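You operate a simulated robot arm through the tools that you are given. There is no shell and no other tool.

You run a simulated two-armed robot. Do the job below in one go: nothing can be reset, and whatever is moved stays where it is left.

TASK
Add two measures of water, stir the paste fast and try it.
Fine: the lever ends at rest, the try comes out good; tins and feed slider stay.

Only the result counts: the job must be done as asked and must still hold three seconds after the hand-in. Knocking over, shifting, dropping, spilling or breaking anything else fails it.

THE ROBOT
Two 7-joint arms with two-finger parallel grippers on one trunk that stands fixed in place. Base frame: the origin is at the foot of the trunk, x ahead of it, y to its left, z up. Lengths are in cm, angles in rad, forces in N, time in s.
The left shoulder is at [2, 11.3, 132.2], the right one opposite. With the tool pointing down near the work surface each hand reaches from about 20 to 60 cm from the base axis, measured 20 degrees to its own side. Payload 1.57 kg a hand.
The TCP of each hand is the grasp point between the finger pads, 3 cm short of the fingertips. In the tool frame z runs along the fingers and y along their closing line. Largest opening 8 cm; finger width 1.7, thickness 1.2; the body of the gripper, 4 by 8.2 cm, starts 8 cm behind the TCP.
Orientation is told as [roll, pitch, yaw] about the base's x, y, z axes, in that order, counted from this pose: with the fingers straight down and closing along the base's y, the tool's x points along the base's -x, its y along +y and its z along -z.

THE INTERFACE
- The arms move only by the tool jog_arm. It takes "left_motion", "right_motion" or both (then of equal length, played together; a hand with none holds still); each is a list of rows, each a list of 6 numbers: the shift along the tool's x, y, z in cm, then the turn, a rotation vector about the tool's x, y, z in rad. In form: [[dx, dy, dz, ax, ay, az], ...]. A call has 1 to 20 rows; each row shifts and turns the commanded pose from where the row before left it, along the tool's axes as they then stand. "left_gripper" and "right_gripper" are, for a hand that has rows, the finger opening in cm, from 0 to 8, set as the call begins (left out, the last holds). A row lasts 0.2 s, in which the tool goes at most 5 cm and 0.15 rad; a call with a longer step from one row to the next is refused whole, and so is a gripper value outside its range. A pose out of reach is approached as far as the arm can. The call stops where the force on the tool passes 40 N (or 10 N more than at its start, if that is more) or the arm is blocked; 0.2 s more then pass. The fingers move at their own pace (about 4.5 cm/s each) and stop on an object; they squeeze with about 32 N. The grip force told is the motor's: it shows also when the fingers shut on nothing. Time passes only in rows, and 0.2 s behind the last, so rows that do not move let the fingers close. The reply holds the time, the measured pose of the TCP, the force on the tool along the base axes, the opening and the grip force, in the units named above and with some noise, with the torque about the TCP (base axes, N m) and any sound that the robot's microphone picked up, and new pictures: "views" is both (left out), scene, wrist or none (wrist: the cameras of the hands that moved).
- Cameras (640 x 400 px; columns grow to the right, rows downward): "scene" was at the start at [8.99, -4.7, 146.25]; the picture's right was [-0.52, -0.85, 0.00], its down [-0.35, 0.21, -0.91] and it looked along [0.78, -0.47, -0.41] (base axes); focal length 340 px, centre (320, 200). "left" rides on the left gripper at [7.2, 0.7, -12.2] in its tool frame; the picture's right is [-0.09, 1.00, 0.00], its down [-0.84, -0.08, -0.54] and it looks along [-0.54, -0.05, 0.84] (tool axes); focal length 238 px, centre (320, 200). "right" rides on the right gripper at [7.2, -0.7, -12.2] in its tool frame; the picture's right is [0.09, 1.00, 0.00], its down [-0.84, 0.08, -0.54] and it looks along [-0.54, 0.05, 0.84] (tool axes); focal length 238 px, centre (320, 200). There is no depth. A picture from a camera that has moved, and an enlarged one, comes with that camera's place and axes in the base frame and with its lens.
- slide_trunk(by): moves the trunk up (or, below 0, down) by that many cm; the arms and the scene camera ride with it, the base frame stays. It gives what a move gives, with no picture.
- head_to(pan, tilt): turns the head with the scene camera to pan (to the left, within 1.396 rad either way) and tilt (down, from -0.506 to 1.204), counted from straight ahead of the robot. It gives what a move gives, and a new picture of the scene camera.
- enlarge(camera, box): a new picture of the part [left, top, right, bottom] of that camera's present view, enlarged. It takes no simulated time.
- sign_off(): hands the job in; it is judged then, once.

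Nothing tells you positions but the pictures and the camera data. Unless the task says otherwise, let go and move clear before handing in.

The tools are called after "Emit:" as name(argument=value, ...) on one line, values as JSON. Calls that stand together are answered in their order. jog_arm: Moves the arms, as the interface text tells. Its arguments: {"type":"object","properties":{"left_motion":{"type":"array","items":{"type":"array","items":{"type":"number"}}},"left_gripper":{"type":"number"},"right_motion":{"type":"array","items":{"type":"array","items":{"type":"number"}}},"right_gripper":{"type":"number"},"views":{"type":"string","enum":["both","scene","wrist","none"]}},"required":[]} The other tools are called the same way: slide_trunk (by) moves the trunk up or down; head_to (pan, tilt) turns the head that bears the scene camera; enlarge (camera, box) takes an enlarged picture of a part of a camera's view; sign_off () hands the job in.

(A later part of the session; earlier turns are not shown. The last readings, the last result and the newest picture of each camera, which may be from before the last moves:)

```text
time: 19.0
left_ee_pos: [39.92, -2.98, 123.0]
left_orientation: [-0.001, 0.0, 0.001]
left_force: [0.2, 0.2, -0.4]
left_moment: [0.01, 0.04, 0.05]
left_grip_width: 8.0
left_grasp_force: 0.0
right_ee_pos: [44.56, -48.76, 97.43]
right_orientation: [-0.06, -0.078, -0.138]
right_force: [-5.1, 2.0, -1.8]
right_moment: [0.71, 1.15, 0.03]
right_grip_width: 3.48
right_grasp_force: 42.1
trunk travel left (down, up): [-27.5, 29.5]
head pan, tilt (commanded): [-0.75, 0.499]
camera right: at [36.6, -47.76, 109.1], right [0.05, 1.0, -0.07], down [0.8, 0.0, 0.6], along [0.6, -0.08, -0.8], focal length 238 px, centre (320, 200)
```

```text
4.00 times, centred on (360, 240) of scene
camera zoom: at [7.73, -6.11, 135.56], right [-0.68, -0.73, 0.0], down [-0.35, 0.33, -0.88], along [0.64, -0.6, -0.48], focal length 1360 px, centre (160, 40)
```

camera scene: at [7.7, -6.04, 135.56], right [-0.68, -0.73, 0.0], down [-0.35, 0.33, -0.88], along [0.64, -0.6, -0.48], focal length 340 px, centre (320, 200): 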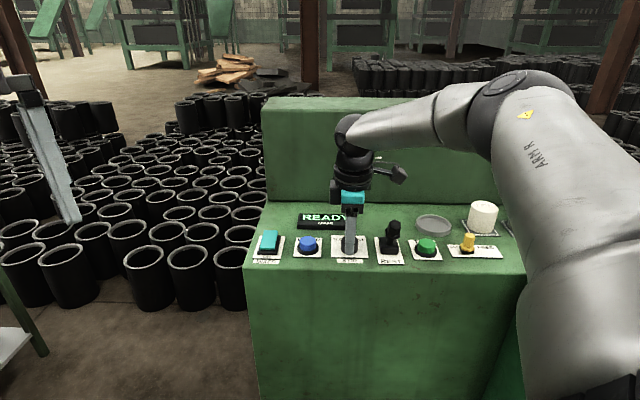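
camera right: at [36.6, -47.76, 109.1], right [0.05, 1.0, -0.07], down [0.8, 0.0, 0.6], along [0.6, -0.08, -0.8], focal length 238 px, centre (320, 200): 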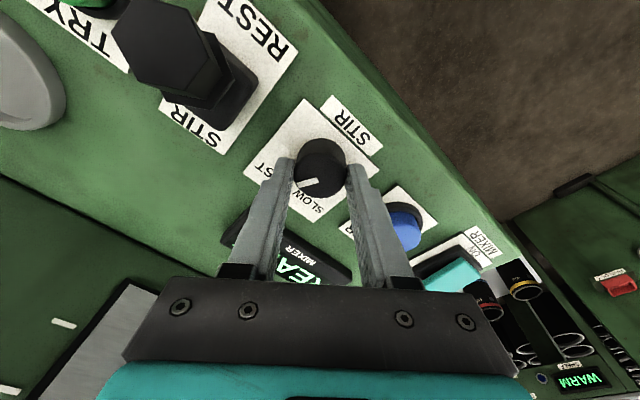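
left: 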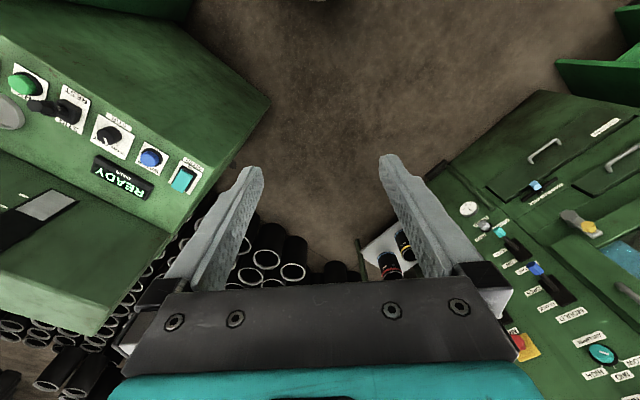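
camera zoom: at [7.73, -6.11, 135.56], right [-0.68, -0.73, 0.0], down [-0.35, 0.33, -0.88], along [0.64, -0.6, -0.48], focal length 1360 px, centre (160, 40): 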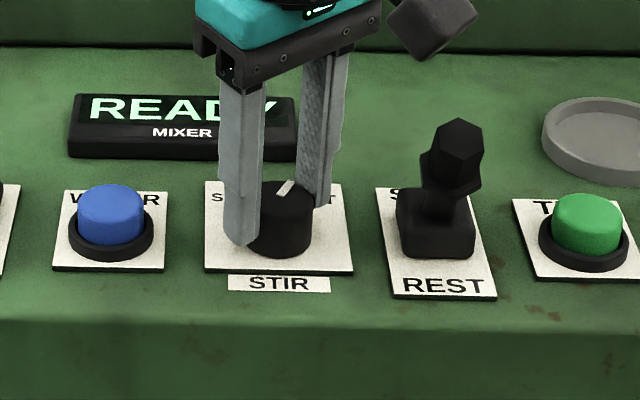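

Comparing against the tick marks, the pointer is at about +21° and FAST should be at about +30°. I turn roughly 0.15 rad more and watch the torque.

Emit:
jog_arm(right_motion=[[0, 0, 0, 0, 0, 0.05], [0, 0, 0, 0, 0, 0.05], [0, 0, 0, 0, 0, 0.05], [0, 0, 0, 0, 0, 0]], views="wrist")

Emit:
enlarge(camera="right", box=[240, 90, 400, 250])

Emit:
enlarge(camera="scene", box=[310, 215, 390, 265])

```text
time: 20.0
left_ee_pos: [40.02, -3.17, 123.07]
left_orientation: [0.0, 0.0, 0.0]
left_force: [0.4, -0.3, -0.1]
left_moment: [0.01, -0.03, 0.0]
left_grip_width: 8.0
left_grasp_force: 0.1
right_ee_pos: [44.65, -48.83, 97.54]
right_orientation: [-0.046, -0.09, -0.285]
right_force: [-2.4, -0.9, -4.2]
right_moment: [0.4, -0.4, 0.58]
right_grip_width: 3.51
right_grasp_force: 42.7
trunk travel left (down, up): [-27.5, 29.5]
head pan, tilt (commanded): [-0.75, 0.499]
camera right: at [36.78, -46.74, 109.02], right [0.2, 0.98, -0.06], down [0.78, -0.12, 0.61], along [0.59, -0.16, -0.79], focal length 238 px, centre (320, 200)
```

right: 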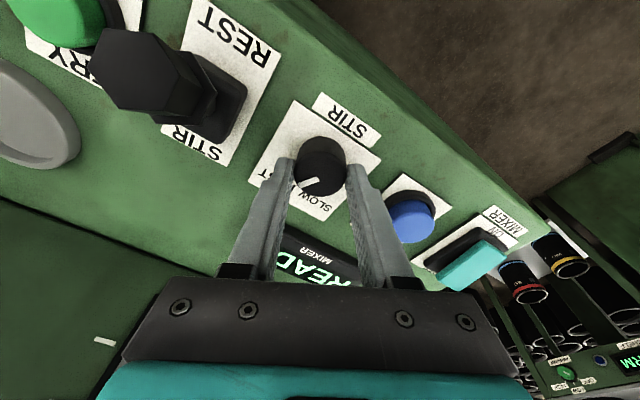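

```text
2.50 times, centred on (320, 170) of right
camera zoom: at [36.78, -46.74, 109.02], right [0.2, 0.98, -0.06], down [0.78, -0.12, 0.61], along [0.59, -0.16, -0.79], focal length 596 px, centre (320, 275)
```

zoom: 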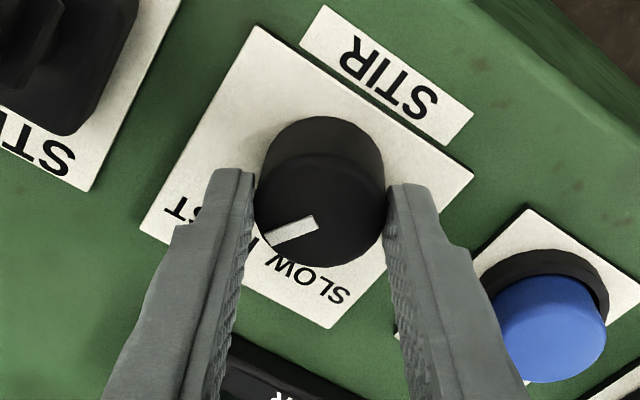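

```text
8.00 times, centred on (350, 240) of scene
camera zoom: at [7.75, -6.16, 135.56], right [-0.68, -0.73, 0.0], down [-0.35, 0.33, -0.88], along [0.64, -0.6, -0.48], focal length 2721 px, centre (80, -120)
```

zoom: 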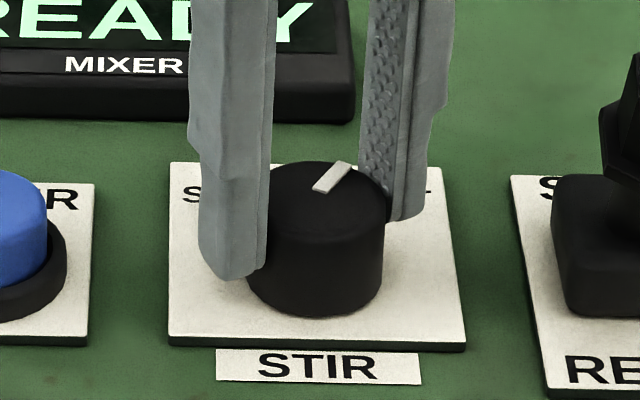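

The torque rose to about 0.6 N m, so the knob has reached its stop at FAST. I open the fingers and lift clear to confirm.

Emit:
jog_arm(right_motion=[[0, 0, 0, 0, 0, 0], [0, 0, 0, 0, 0, 0], [0, 0, 0, 0, 0, 0]], right_gripper=5.5, views="none")

Emit:
jog_arm(right_motion=[[0, 0, -2, 0, 0, 0], [0, 0, -4, 0, 0, 0], [0, 0, -4, 0, 0, 0], [0, 0, 0, 0, 0, 0]], views="both")

Emit:
enlarge(camera="scene", box=[310, 215, 390, 265])

Emit:
enlarge(camera="right", box=[240, 60, 400, 220])

```text
time: 20.8
left_ee_pos: [39.91, -2.91, 123.04]
left_orientation: [0.0, 0.0, 0.001]
left_force: [0.5, 0.6, 0.4]
left_moment: [-0.01, 0.0, 0.0]
left_grip_width: 8.01
left_grasp_force: 0.0
right_ee_pos: [44.67, -48.74, 97.57]
right_orientation: [-0.047, -0.087, -0.285]
right_force: [0.3, -0.8, 0.0]
right_moment: [0.0, -0.01, -0.01]
right_grip_width: 5.52
right_grasp_force: 0.0
trunk travel left (down, up): [-27.5, 29.5]
head pan, tilt (commanded): [-0.75, 0.499]
```

```text
time: 21.8
left_ee_pos: [40.07, -3.02, 123.13]
left_orientation: [0.001, 0.0, -0.001]
left_force: [-0.1, -1.9, 1.1]
left_moment: [-0.01, 0.03, -0.03]
left_grip_width: 8.01
left_grasp_force: 0.0
right_ee_pos: [43.89, -47.93, 107.46]
right_orientation: [-0.047, -0.086, -0.284]
right_force: [-0.1, 1.0, 0.6]
right_moment: [0.04, -0.01, -0.04]
right_grip_width: 5.49
right_grasp_force: 0.0
trunk travel left (down, up): [-27.5, 29.5]
head pan, tilt (commanded): [-0.75, 0.499]
camera scene: at [7.76, -6.13, 135.55], right [-0.68, -0.73, 0.0], down [-0.35, 0.33, -0.88], along [0.64, -0.6, -0.48], focal length 340 px, centre (320, 200)
camera right: at [36.01, -45.97, 118.97], right [0.2, 0.98, -0.06], down [0.78, -0.12, 0.61], along [0.59, -0.16, -0.79], focal length 238 px, centre (320, 200)
```

scene: 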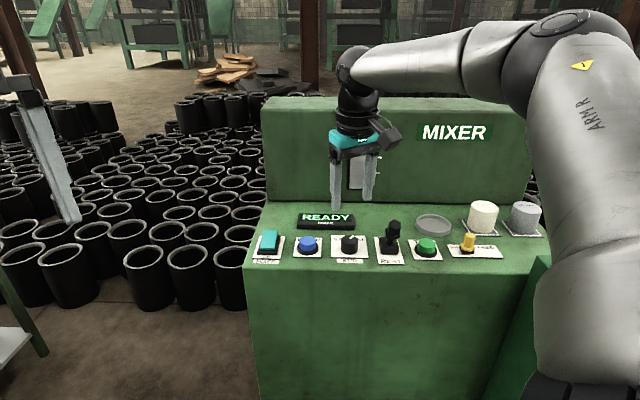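
right: 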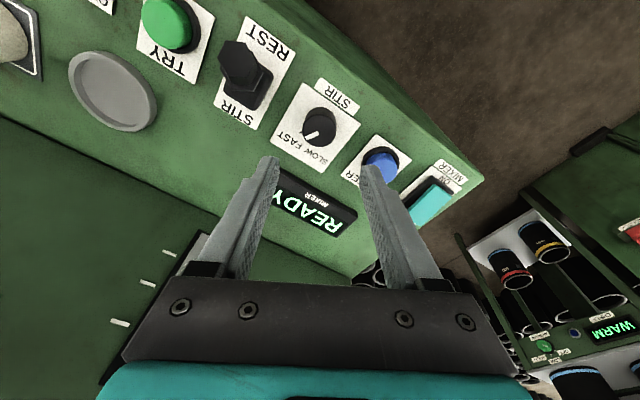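

```text
8.00 times, centred on (350, 240) of scene
camera zoom: at [7.76, -6.13, 135.55], right [-0.68, -0.73, 0.0], down [-0.35, 0.33, -0.88], along [0.64, -0.6, -0.48], focal length 2721 px, centre (80, -120)
```

zoom: 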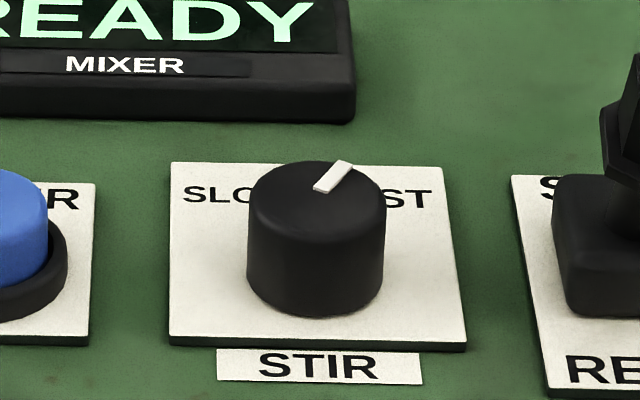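

```text
2.50 times, centred on (320, 140) of right
camera zoom: at [36.01, -45.97, 118.97], right [0.2, 0.98, -0.06], down [0.78, -0.12, 0.61], along [0.59, -0.16, -0.79], focal length 596 px, centre (320, 350)
```

zoom: 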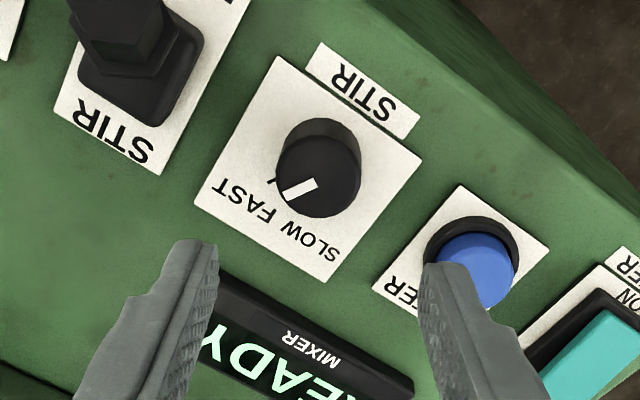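

The pointer now sits on the FAST tick, and WATER and the display are undisturbed. Next is the lever, so I zoom on it from both cameras to place its head accurately.

Emit:
enlarge(camera="right", box=[180, 10, 320, 150])

Emit:
enlarge(camera="scene", box=[360, 205, 440, 270])

Emit:
enlarge(camera="left", box=[0, 0, 240, 150])

```text
2.86 times, centred on (250, 80) of right
camera zoom: at [36.01, -45.97, 118.97], right [0.2, 0.98, -0.06], down [0.78, -0.12, 0.61], along [0.59, -0.16, -0.79], focal length 681 px, centre (520, 543)
```

zoom: 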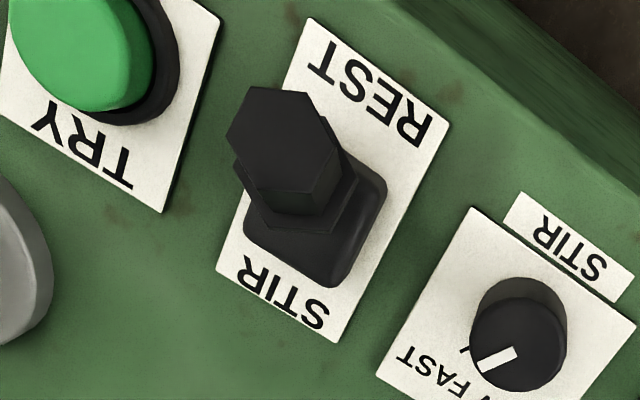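

```text
6.15 times, centred on (400, 238) of scene
camera zoom: at [7.76, -6.13, 135.55], right [-0.68, -0.73, 0.0], down [-0.35, 0.33, -0.88], along [0.64, -0.6, -0.48], focal length 2093 px, centre (-172, -31)
```

zoom: 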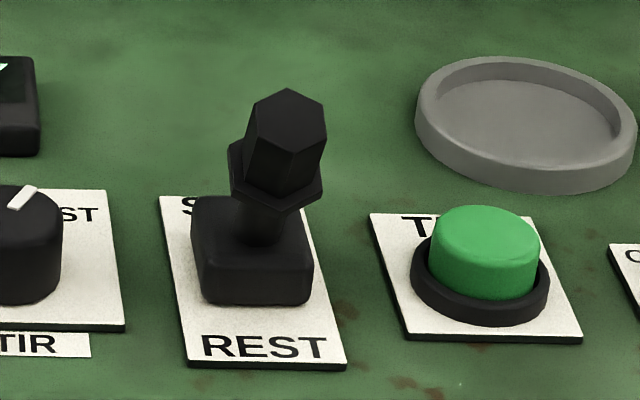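

```text
2.67 times, centred on (120, 75) of left
camera zoom: at [32.9, -2.35, 135.28], right [0.09, 1.0, 0.0], down [0.84, -0.08, 0.54], along [0.54, -0.05, -0.84], focal length 636 px, centre (853, 533)
```

zoom: 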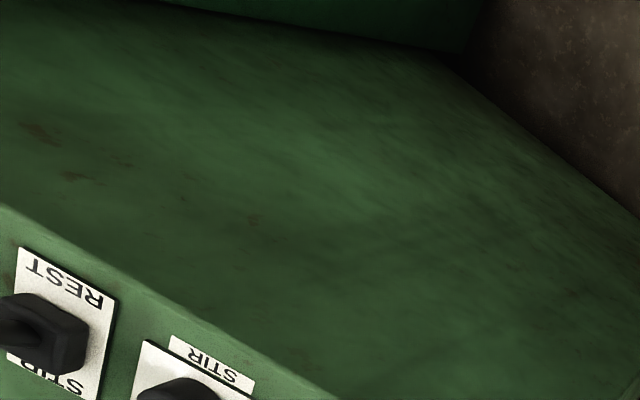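

The lever head tops out near [37.1,-52.6,101.3] and its base is near [39.1,-54.3]. I'll turn the hand to straddle it front and back, with a 0.3 rad outward tilt, and hover above it first.

Emit:
jog_arm(right_motion=[[0, 0, 0, 0, 0, -0.134], [0, 0, 0, 0, 0, -0.134], [0, 0, 0, 0, 0, -0.134], [0, 0, 0, 0, 0, -0.134], [0, 0, 0, 0, 0, -0.134], [0, 0, 0, 0, 0, -0.134], [0, 0, 0, 0, 0, -0.134], [0, 0, 0, 0, 0, -0.134], [0, 0, 0, 0.1, 0, 0], [0, 0, 0, 0.1, 0, 0], [3.945, 0.66, -0.2, 0, 0, 0], [3.945, 0.66, -0.2, 0, 0, 0], [0, 0, 0, 0, 0, 0]], right_gripper=5)

Emit:
enlarge(camera="right", box=[220, 60, 420, 220])

Emit:
enlarge(camera="scene", box=[340, 170, 480, 270])

```text
time: 24.6
left_ee_pos: [39.94, -2.99, 123.1]
left_orientation: [0.0, -0.001, 0.0]
left_force: [-0.7, -0.4, -0.5]
left_moment: [-0.02, -0.01, -0.01]
left_grip_width: 8.01
left_grasp_force: 0.0
right_ee_pos: [37.32, -52.66, 107.11]
right_orientation: [-0.298, 0.001, 0.787]
right_force: [-0.5, 1.0, 0.3]
right_moment: [0.01, -0.01, 0.0]
right_grip_width: 5.0
right_grasp_force: 0.1
trunk travel left (down, up): [-27.5, 29.5]
head pan, tilt (commanded): [-0.75, 0.499]
camera scene: at [7.77, -6.1, 135.56], right [-0.68, -0.73, 0.0], down [-0.35, 0.33, -0.88], along [0.64, -0.6, -0.48], focal length 340 px, centre (320, 200)
camera right: at [30.1, -55.84, 119.0], right [-0.74, 0.61, -0.29], down [0.43, 0.76, 0.49], along [0.52, 0.24, -0.82], focal length 238 px, centre (320, 200)
```

scene: 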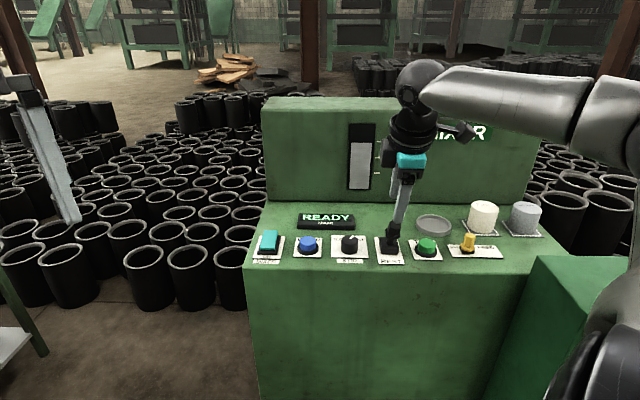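
right: 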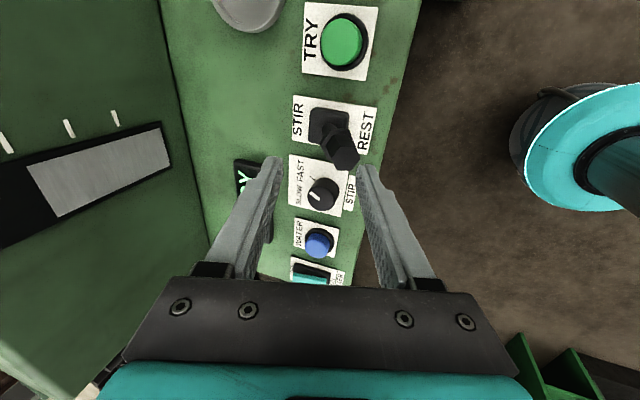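

```text
2.50 times, centred on (320, 140) of right
camera zoom: at [30.1, -55.84, 119.0], right [-0.74, 0.61, -0.29], down [0.43, 0.76, 0.49], along [0.52, 0.24, -0.82], focal length 596 px, centre (320, 350)
```

zoom: 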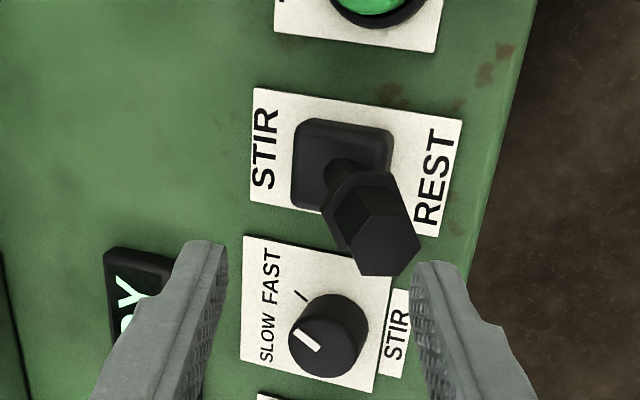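

```text
4.00 times, centred on (410, 220) of scene
camera zoom: at [7.77, -6.1, 135.56], right [-0.68, -0.73, 0.0], down [-0.35, 0.33, -0.88], along [0.64, -0.6, -0.48], focal length 1360 px, centre (-40, 120)
```

zoom: 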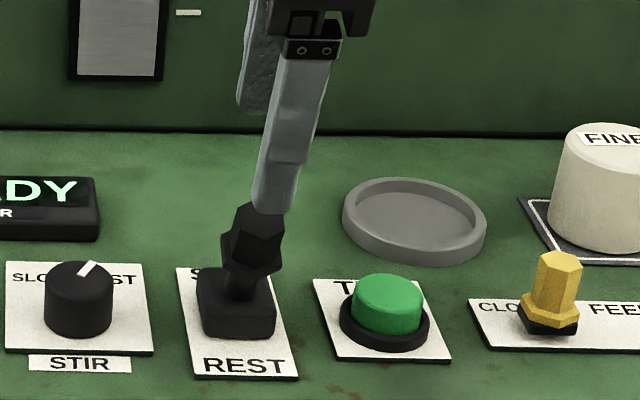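

The hand is above the lever, with its head lying slightly toward the robot side of the finger gap. I shift 0.6 cm that way and come straight down around it.

Emit:
jog_arm(right_motion=[[0.05, 0.573, -0.177, 0, 0, 0], [0, 0.827, 2.675, 0, 0, 0], [0, 0.827, 2.675, 0, 0, 0], [0, 0, 0, 0, 0, 0]])

Emit:
enlarge(camera="right", box=[220, 60, 420, 220])

Emit:
enlarge(camera="scene", box=[340, 170, 480, 270])

```text
time: 25.6
left_ee_pos: [39.95, -3.13, 123.03]
left_orientation: [0.0, 0.0, 0.001]
left_force: [0.8, 0.5, 0.4]
left_moment: [0.02, 0.02, -0.01]
left_grip_width: 8.01
left_grasp_force: 0.0
right_ee_pos: [36.97, -52.22, 101.66]
right_orientation: [-0.302, 0.001, 0.786]
right_force: [0.1, 0.1, -0.2]
right_moment: [-0.03, -0.02, -0.02]
right_grip_width: 5.0
right_grasp_force: 0.1
trunk travel left (down, up): [-27.5, 29.5]
head pan, tilt (commanded): [-0.75, 0.499]
camera scene: at [7.75, -6.11, 135.56], right [-0.68, -0.73, 0.0], down [-0.35, 0.33, -0.88], along [0.64, -0.6, -0.48], focal length 340 px, centre (320, 200)
camera right: at [29.74, -55.46, 113.46], right [-0.74, 0.61, -0.29], down [0.43, 0.76, 0.49], along [0.52, 0.24, -0.82], focal length 238 px, centre (320, 200)
```

scene: 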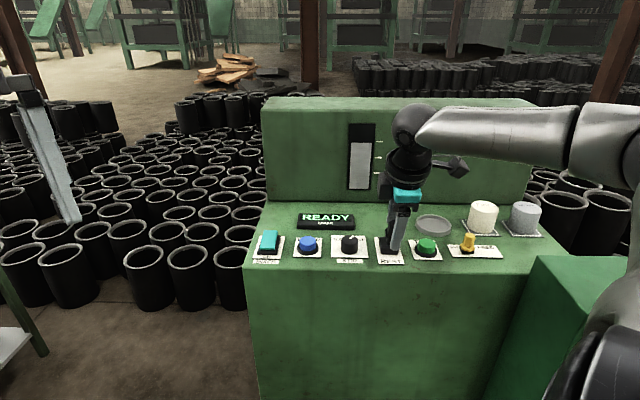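
right: 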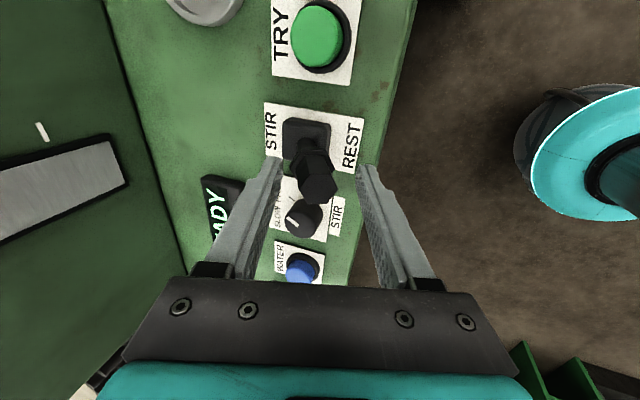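

```text
2.50 times, centred on (320, 140) of right
camera zoom: at [29.74, -55.46, 113.46], right [-0.74, 0.61, -0.29], down [0.43, 0.76, 0.49], along [0.52, 0.24, -0.82], focal length 596 px, centre (320, 350)
```

zoom: 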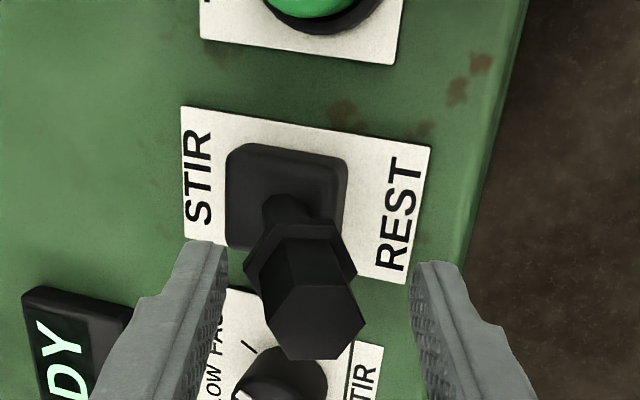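

```text
4.00 times, centred on (410, 220) of scene
camera zoom: at [7.75, -6.11, 135.56], right [-0.68, -0.73, 0.0], down [-0.35, 0.33, -0.88], along [0.64, -0.6, -0.48], focal length 1360 px, centre (-40, 120)
```

zoom: 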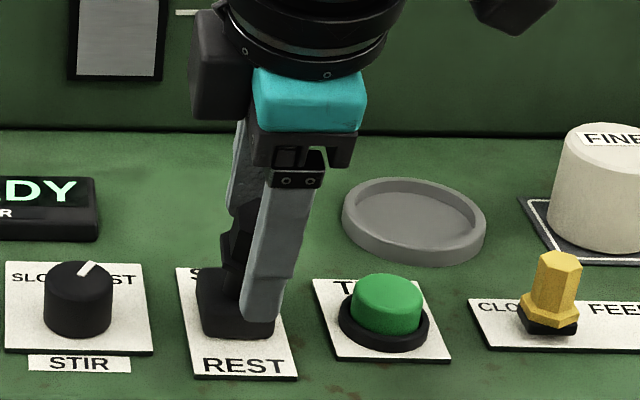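

The fingers now straddle the lever head with clearance all round. I push it away from the robot toward STIR in half-centimetre steps.

Emit:
jog_arm(right_motion=[[-0.1, -0.478, 0.148, 0, 0, 0], [0, -0.478, 0.148, 0, 0, 0], [0, -0.478, 0.148, 0, 0, 0], [0, -0.478, 0.148, 0, 0, 0], [0, -0.478, 0.148, 0, 0, 0], [0, -0.478, 0.148, 0, 0, 0]])

Emit:
enlarge(camera="right", box=[220, 60, 420, 220])

Emit:
enlarge(camera="scene", box=[280, 110, 480, 270])

```text
time: 27.0
left_ee_pos: [39.9, -2.97, 123.13]
left_orientation: [-0.001, 0.0, -0.002]
left_force: [-0.2, 0.1, 0.0]
left_moment: [0.01, 0.02, -0.01]
left_grip_width: 8.0
left_grasp_force: 0.0
right_ee_pos: [39.34, -54.41, 101.78]
right_orientation: [-0.299, -0.001, 0.784]
right_force: [-1.6, 0.9, -0.1]
right_moment: [0.02, 0.04, 0.02]
right_grip_width: 5.09
right_grasp_force: 0.3
trunk travel left (down, up): [-27.5, 29.5]
head pan, tilt (commanded): [-0.75, 0.499]
camera scene: at [7.77, -6.12, 135.56], right [-0.68, -0.73, 0.0], down [-0.35, 0.33, -0.88], along [0.64, -0.6, -0.48], focal length 340 px, centre (320, 200)
camera right: at [32.08, -57.53, 113.61], right [-0.74, 0.61, -0.29], down [0.43, 0.76, 0.5], along [0.52, 0.24, -0.82], focal length 238 px, centre (320, 200)
```

scene: 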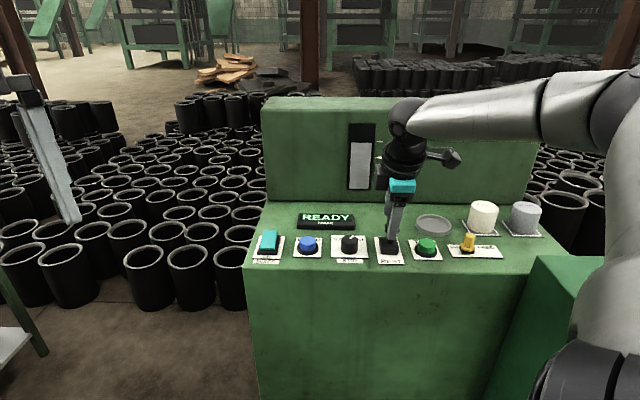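
right: 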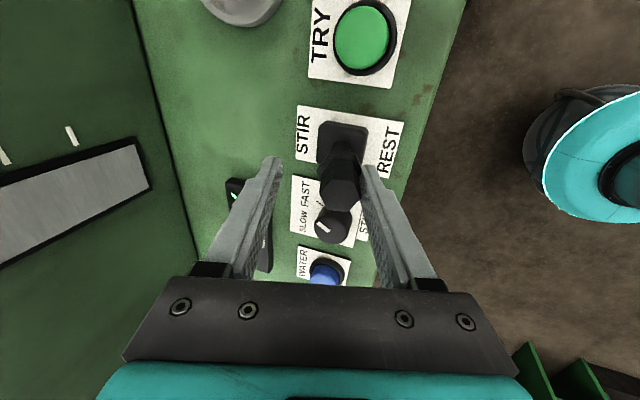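

```text
2.50 times, centred on (320, 140) of right
camera zoom: at [32.08, -57.53, 113.61], right [-0.74, 0.61, -0.29], down [0.43, 0.76, 0.5], along [0.52, 0.24, -0.82], focal length 596 px, centre (320, 350)
```

zoom: 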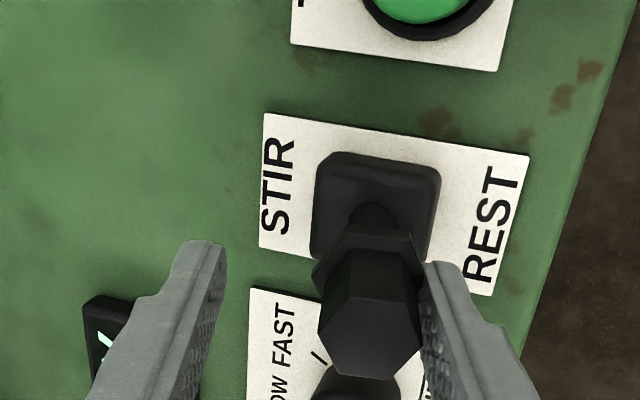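

```text
2.50 times, centred on (380, 190) of scene
camera zoom: at [7.77, -6.12, 135.56], right [-0.68, -0.73, 0.0], down [-0.35, 0.33, -0.88], along [0.64, -0.6, -0.48], focal length 850 px, centre (170, 225)
```

zoom: 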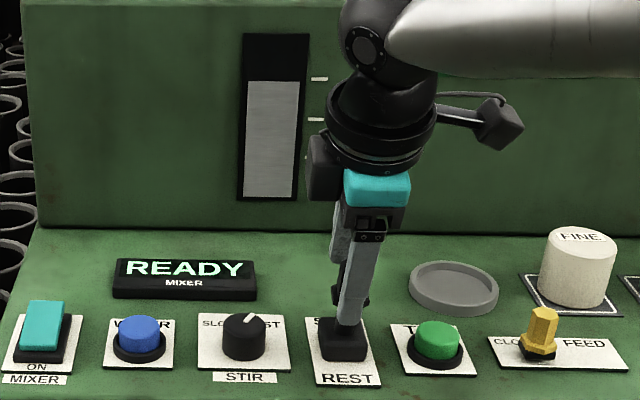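

The lever is following with only about 2 N and is now near upright. I keep pushing toward STIR.

Emit:
jog_arm(right_motion=[[0, -0.382, 0.118, 0, 0, 0], [0, -0.382, 0.118, 0, 0, 0], [0, -0.382, 0.118, 0, 0, 0], [0, -0.382, 0.118, 0, 0, 0]])

Emit:
enlarge(camera="right", box=[220, 60, 420, 220])

Emit:
enlarge(camera="scene", box=[280, 110, 480, 270])

```text
time: 28.0
left_ee_pos: [40.05, -2.84, 123.13]
left_orientation: [0.0, -0.001, 0.001]
left_force: [0.2, 0.3, 0.3]
left_moment: [0.03, -0.03, 0.02]
left_grip_width: 7.99
left_grasp_force: 0.0
right_ee_pos: [40.31, -55.43, 101.91]
right_orientation: [-0.3, 0.0, 0.786]
right_force: [-0.8, -0.2, 0.6]
right_moment: [-0.03, 0.0, 0.01]
right_grip_width: 5.0
right_grasp_force: 0.1
trunk travel left (down, up): [-27.5, 29.5]
head pan, tilt (commanded): [-0.75, 0.499]
camera scene: at [7.76, -6.12, 135.56], right [-0.68, -0.73, 0.0], down [-0.35, 0.33, -0.88], along [0.64, -0.6, -0.48], focal length 340 px, centre (320, 200)
camera right: at [33.12, -58.56, 113.7], right [-0.74, 0.61, -0.29], down [0.43, 0.76, 0.5], along [0.52, 0.24, -0.82], focal length 238 px, centre (320, 200)
```

scene: 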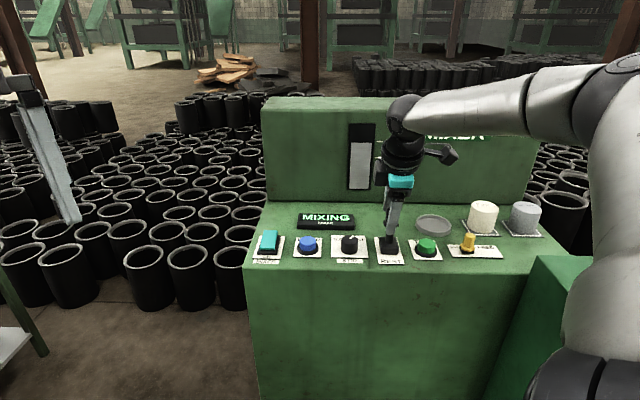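
right: 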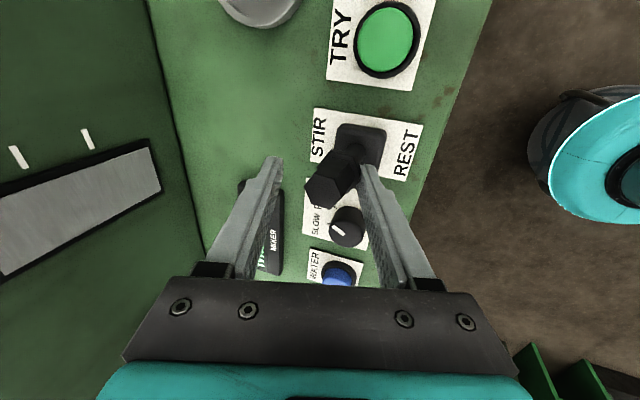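

```text
2.50 times, centred on (320, 140) of right
camera zoom: at [33.12, -58.56, 113.7], right [-0.74, 0.61, -0.29], down [0.43, 0.76, 0.5], along [0.52, 0.24, -0.82], focal length 596 px, centre (320, 350)
```

zoom: 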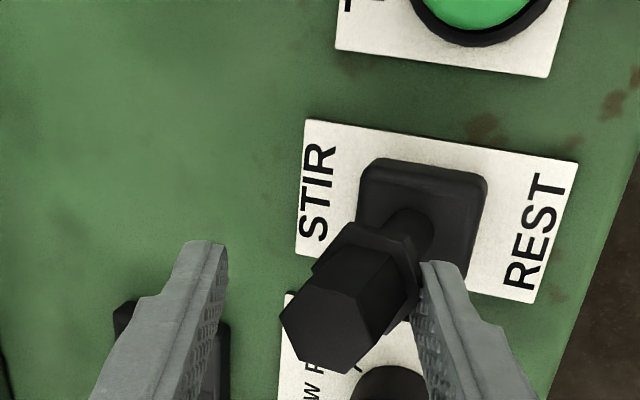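

```text
2.50 times, centred on (380, 190) of scene
camera zoom: at [7.76, -6.12, 135.56], right [-0.68, -0.73, 0.0], down [-0.35, 0.33, -0.88], along [0.64, -0.6, -0.48], focal length 850 px, centre (170, 225)
```

zoom: 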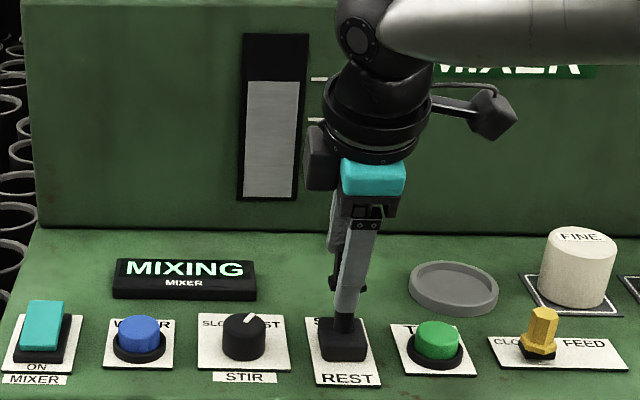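

The lever has swung over to STIR and the display reads MIXING. I hold still and watch the display.

Emit:
jog_arm(right_motion=[[0, 0, 0, 0, 0, 0], [0, 0, 0, 0, 0, 0], [0, 0, 0, 0, 0, 0], [0, 0, 0, 0, 0, 0]], views="scene")

Emit:
enlarge(camera="scene", box=[280, 110, 480, 270])

```text
time: 29.0
left_ee_pos: [39.94, -3.02, 123.04]
left_orientation: [-0.001, -0.001, 0.0]
left_force: [-0.1, -0.9, 0.3]
left_moment: [0.0, 0.0, -0.01]
left_grip_width: 8.01
left_grasp_force: 0.0
right_ee_pos: [40.25, -55.44, 101.85]
right_orientation: [-0.301, 0.001, 0.785]
right_force: [0.4, 0.5, -0.7]
right_moment: [-0.03, 0.02, 0.01]
right_grip_width: 5.0
right_grasp_force: 0.0
trunk travel left (down, up): [-27.5, 29.5]
head pan, tilt (commanded): [-0.75, 0.499]
camera scene: at [7.75, -6.12, 135.56], right [-0.68, -0.73, 0.0], down [-0.35, 0.33, -0.88], along [0.64, -0.6, -0.48], focal length 340 px, centre (320, 200)
```

scene: 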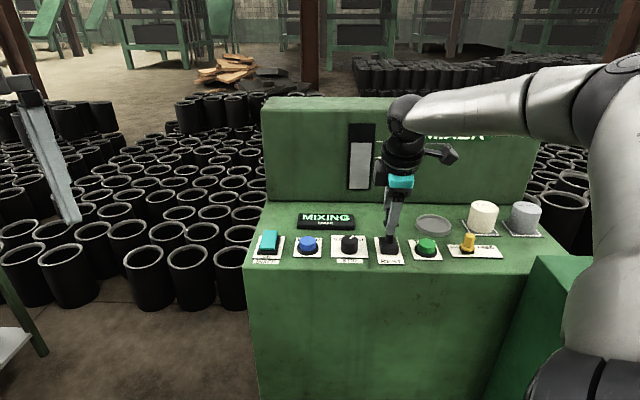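

```text
2.50 times, centred on (380, 190) of scene
camera zoom: at [7.75, -6.12, 135.56], right [-0.68, -0.73, 0.0], down [-0.35, 0.33, -0.88], along [0.64, -0.6, -0.48], focal length 850 px, centre (170, 225)
```

zoom: 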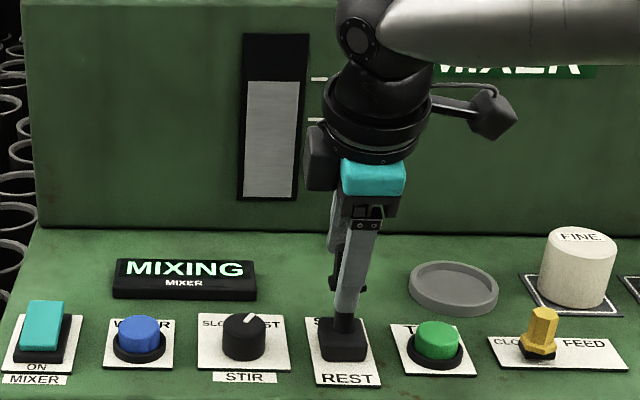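

Still MIXING. While it runs, I back the hand off a little and lower it so the far finger can pull the lever back later.

Emit:
jog_arm(right_motion=[[0, 0.764, -0.236, 0, 0, 0], [0, 0.266, 0.86, 0, 0, 0], [0, 0, 0, 0, 0, 0], [0, 0, 0, 0, 0, 0]], views="both")

Emit:
enlarge(camera="right", box=[220, 60, 420, 220])

Emit:
enlarge(camera="scene", box=[280, 110, 480, 270])

```text
time: 30.0
left_ee_pos: [39.96, -3.12, 123.14]
left_orientation: [0.001, 0.001, -0.002]
left_force: [1.1, 0.2, 0.4]
left_moment: [0.0, 0.04, -0.01]
left_grip_width: 8.01
left_grasp_force: 0.0
right_ee_pos: [39.69, -54.77, 101.01]
right_orientation: [-0.3, 0.0, 0.786]
right_force: [-1.5, 0.0, -0.2]
right_moment: [-0.01, 0.05, -0.01]
right_grip_width: 5.0
right_grasp_force: 0.1
trunk travel left (down, up): [-27.5, 29.5]
head pan, tilt (commanded): [-0.75, 0.499]
camera scene: at [7.75, -6.12, 135.56], right [-0.68, -0.73, 0.0], down [-0.35, 0.33, -0.88], along [0.64, -0.6, -0.48], focal length 340 px, centre (320, 200)
camera right: at [32.53, -57.95, 112.82], right [-0.74, 0.61, -0.29], down [0.43, 0.76, 0.5], along [0.52, 0.24, -0.82], focal length 238 px, centre (320, 200)
```

scene: 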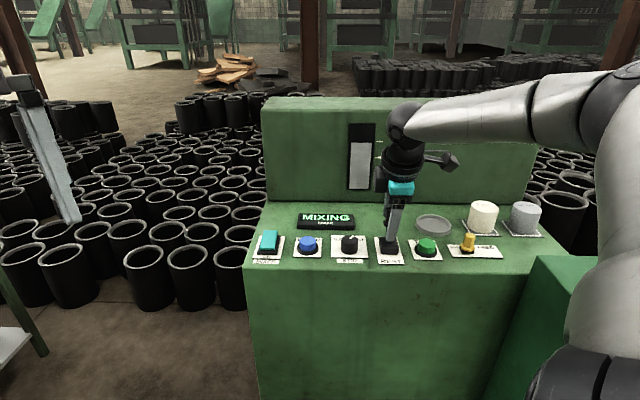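
right: 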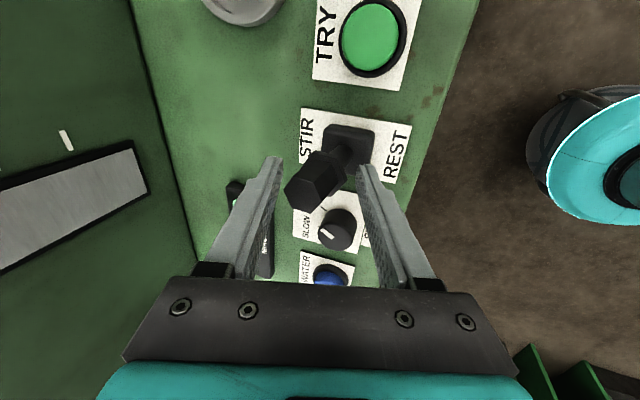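

```text
2.50 times, centred on (320, 140) of right
camera zoom: at [32.53, -57.95, 112.82], right [-0.74, 0.61, -0.29], down [0.43, 0.76, 0.5], along [0.52, 0.24, -0.82], focal length 596 px, centre (320, 350)
```

zoom: 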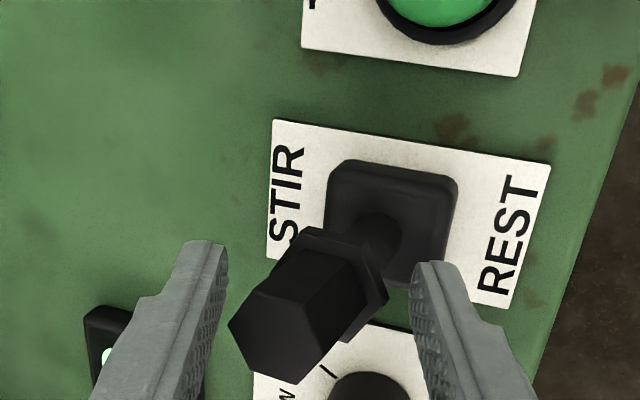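

```text
2.50 times, centred on (380, 190) of scene
camera zoom: at [7.75, -6.12, 135.56], right [-0.68, -0.73, 0.0], down [-0.35, 0.33, -0.88], along [0.64, -0.6, -0.48], focal length 850 px, centre (170, 225)
```

zoom: 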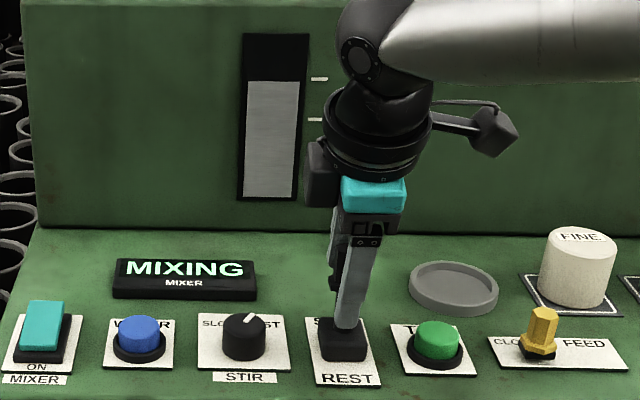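

The lever stays at STIR on its own with the fingers clear on both sides. I wait in short steps and watch for the display to change.

Emit:
jog_arm(right_motion=[[0, 0, 0, 0, 0, 0], [0, 0, 0, 0, 0, 0], [0, 0, 0, 0, 0, 0], [0, 0, 0, 0, 0, 0]], views="none")

Emit:
enlarge(camera="scene", box=[280, 110, 480, 270])

```text
time: 31.0
left_ee_pos: [39.96, -2.95, 123.12]
left_orientation: [0.001, 0.001, -0.002]
left_force: [-0.2, 1.1, 0.4]
left_moment: [-0.03, 0.0, 0.02]
left_grip_width: 8.02
left_grasp_force: 0.0
right_ee_pos: [39.71, -54.75, 100.98]
right_orientation: [-0.3, 0.0, 0.785]
right_force: [-0.3, -0.8, 0.3]
right_moment: [0.0, 0.0, 0.02]
right_grip_width: 5.01
right_grasp_force: 0.1
trunk travel left (down, up): [-27.5, 29.5]
head pan, tilt (commanded): [-0.75, 0.499]
```

```text
2.50 times, centred on (380, 190) of scene
camera zoom: at [7.75, -6.12, 135.56], right [-0.68, -0.73, 0.0], down [-0.35, 0.33, -0.88], along [0.64, -0.6, -0.48], focal length 850 px, centre (170, 225)
```

zoom: 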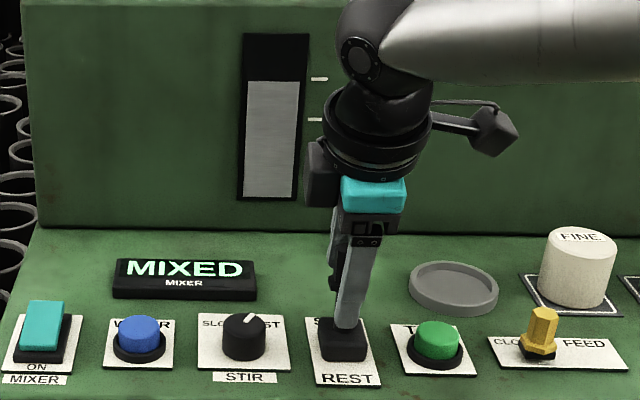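

The display now reads MIXED. I pull the lever back toward REST with the far finger.

Emit:
jog_arm(right_motion=[[0, 0.478, -0.148, 0, 0, 0], [0, 0.478, -0.148, 0, 0, 0], [0, 0.478, -0.148, 0, 0, 0], [0, 0.478, -0.148, 0, 0, 0], [0, 0.478, -0.148, 0, 0, 0], [0, 0.478, -0.148, 0, 0, 0], [0, 0.478, -0.148, 0, 0, 0]])

Emit:
enlarge(camera="right", box=[220, 60, 420, 220])

Emit:
enlarge(camera="scene", box=[280, 110, 480, 270])

```text
time: 32.6
left_ee_pos: [40.05, -3.03, 123.11]
left_orientation: [0.001, 0.0, 0.0]
left_force: [0.4, 0.3, 0.3]
left_moment: [0.02, 0.05, 0.03]
left_grip_width: 7.98
left_grasp_force: 0.1
right_ee_pos: [37.17, -52.41, 100.97]
right_orientation: [-0.299, 0.001, 0.785]
right_force: [0.0, 0.3, -0.1]
right_moment: [0.0, 0.04, -0.03]
right_grip_width: 5.0
right_grasp_force: 0.0
trunk travel left (down, up): [-27.5, 29.5]
head pan, tilt (commanded): [-0.75, 0.499]
camera scene: at [7.75, -6.12, 135.56], right [-0.68, -0.73, 0.0], down [-0.35, 0.33, -0.88], along [0.64, -0.6, -0.48], focal length 340 px, centre (320, 200)
camera right: at [30.0, -55.53, 112.81], right [-0.74, 0.61, -0.29], down [0.43, 0.76, 0.49], along [0.52, 0.24, -0.82], focal length 238 px, centre (320, 200)
```

scene: 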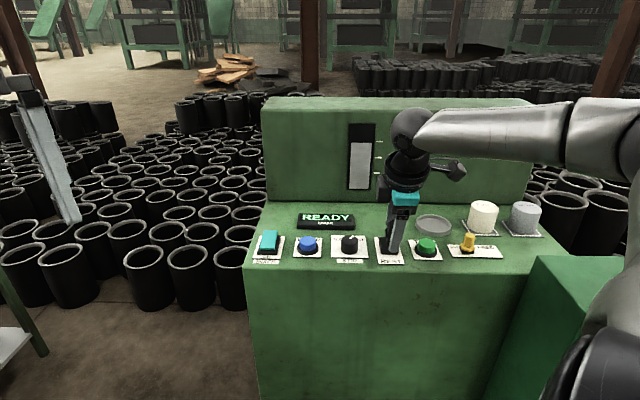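
right: 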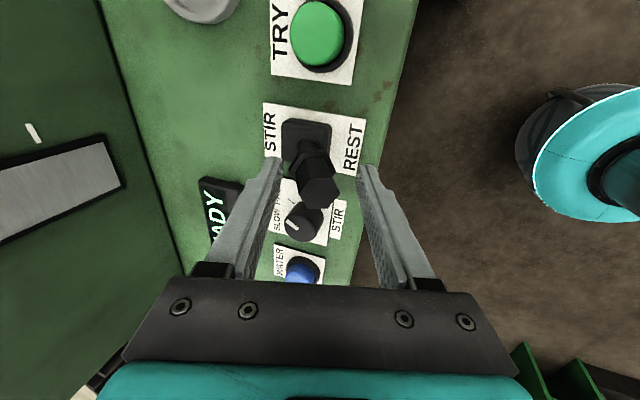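

```text
2.50 times, centred on (320, 140) of right
camera zoom: at [30.0, -55.53, 112.81], right [-0.74, 0.61, -0.29], down [0.43, 0.76, 0.49], along [0.52, 0.24, -0.82], focal length 596 px, centre (320, 350)
```

zoom: 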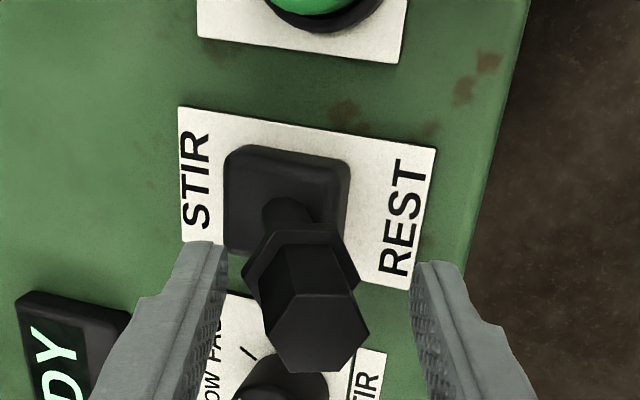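

```text
2.50 times, centred on (380, 190) of scene
camera zoom: at [7.75, -6.12, 135.56], right [-0.68, -0.73, 0.0], down [-0.35, 0.33, -0.88], along [0.64, -0.6, -0.48], focal length 850 px, centre (170, 225)
```

zoom: 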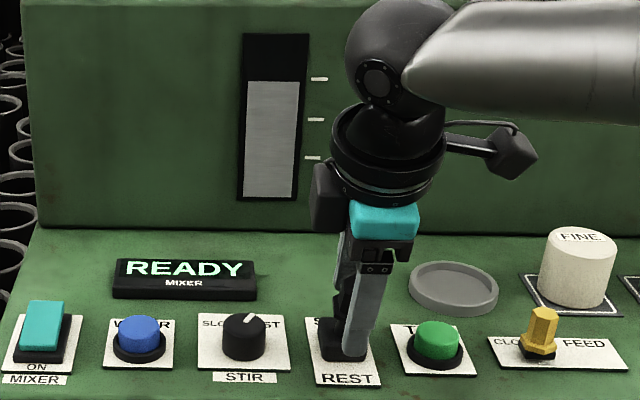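

The lever is back at REST and the display reads READY. I lift the fingers straight up off the lever, then close them and go above TRY at about [33.6,-59.9].

Emit:
jog_arm(right_motion=[[0, 0.287, -0.089, 0, 0, 0], [0, -1.034, -3.344, 0, 0, 0], [0, -1.034, -3.344, 0, 0, 0], [0, 0, 0, 0, 0, 0]], views="none")

Emit:
jog_arm(right_motion=[[2.59, -0.863, 0.267, 0, 0, 0], [2.59, -0.863, 0.267, 0, 0, 0], [2.59, -0.863, 0.267, 0, 0, 0], [0, 0, 0, 0, 0, 0]], right_gripper=0)

Emit:
enlarge(camera="right", box=[220, 60, 420, 220])

Emit:
enlarge(camera="scene", box=[280, 150, 480, 270])

```text
time: 33.6
left_ee_pos: [39.88, -3.03, 123.05]
left_orientation: [0.0, -0.001, 0.0]
left_force: [0.8, 0.2, 0.0]
left_moment: [0.01, -0.02, 0.0]
left_grip_width: 8.01
left_grasp_force: 0.1
right_ee_pos: [36.98, -52.18, 108.11]
right_orientation: [-0.3, 0.001, 0.785]
right_force: [0.0, -0.2, 1.1]
right_moment: [-0.05, 0.02, -0.01]
right_grip_width: 4.99
right_grasp_force: 0.0
trunk travel left (down, up): [-27.5, 29.5]
head pan, tilt (commanded): [-0.75, 0.499]
```

```text
time: 34.6
left_ee_pos: [39.95, -3.05, 123.06]
left_orientation: [0.0, 0.0, -0.001]
left_force: [0.7, -0.2, 0.1]
left_moment: [0.0, -0.01, -0.02]
left_grip_width: 7.98
left_grasp_force: 0.0
right_ee_pos: [33.59, -59.75, 108.04]
right_orientation: [-0.299, 0.0, 0.785]
right_force: [-0.3, -0.2, 1.2]
right_moment: [0.02, -0.02, 0.02]
right_grip_width: 0.0
right_grasp_force: 21.1
trunk travel left (down, up): [-27.5, 29.5]
head pan, tilt (commanded): [-0.75, 0.499]
camera scene: at [7.76, -6.1, 135.56], right [-0.68, -0.73, 0.0], down [-0.35, 0.33, -0.88], along [0.64, -0.6, -0.48], focal length 340 px, centre (320, 200)
camera right: at [26.32, -62.82, 119.84], right [-0.74, 0.61, -0.29], down [0.43, 0.76, 0.49], along [0.52, 0.24, -0.82], focal length 238 px, centre (320, 200)
```

scene: 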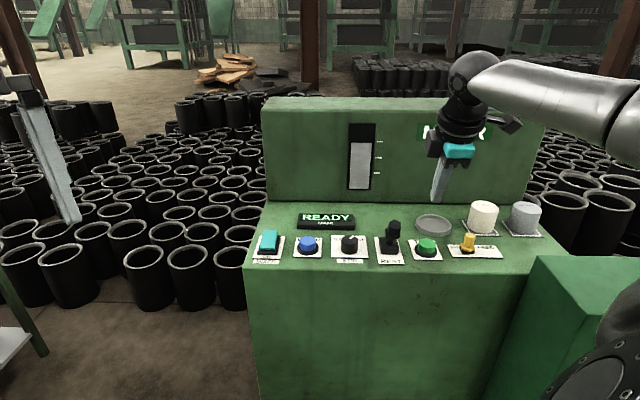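
right: 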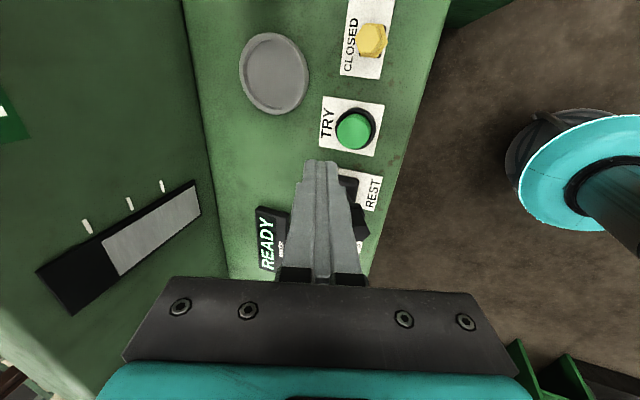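

```text
2.50 times, centred on (320, 140) of right
camera zoom: at [26.32, -62.82, 119.84], right [-0.74, 0.61, -0.29], down [0.43, 0.76, 0.49], along [0.52, 0.24, -0.82], focal length 596 px, centre (320, 350)
```

zoom: 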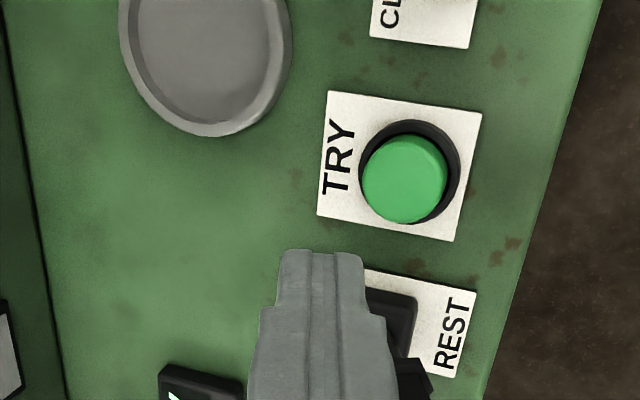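

```text
3.20 times, centred on (380, 210) of scene
camera zoom: at [7.76, -6.1, 135.56], right [-0.68, -0.73, 0.0], down [-0.35, 0.33, -0.88], along [0.64, -0.6, -0.48], focal length 1088 px, centre (128, 168)
```

zoom: 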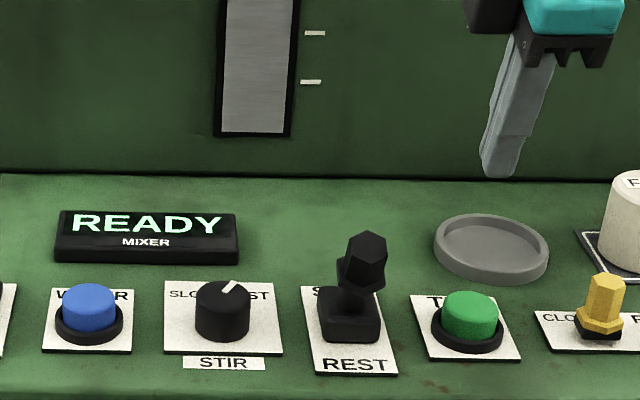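

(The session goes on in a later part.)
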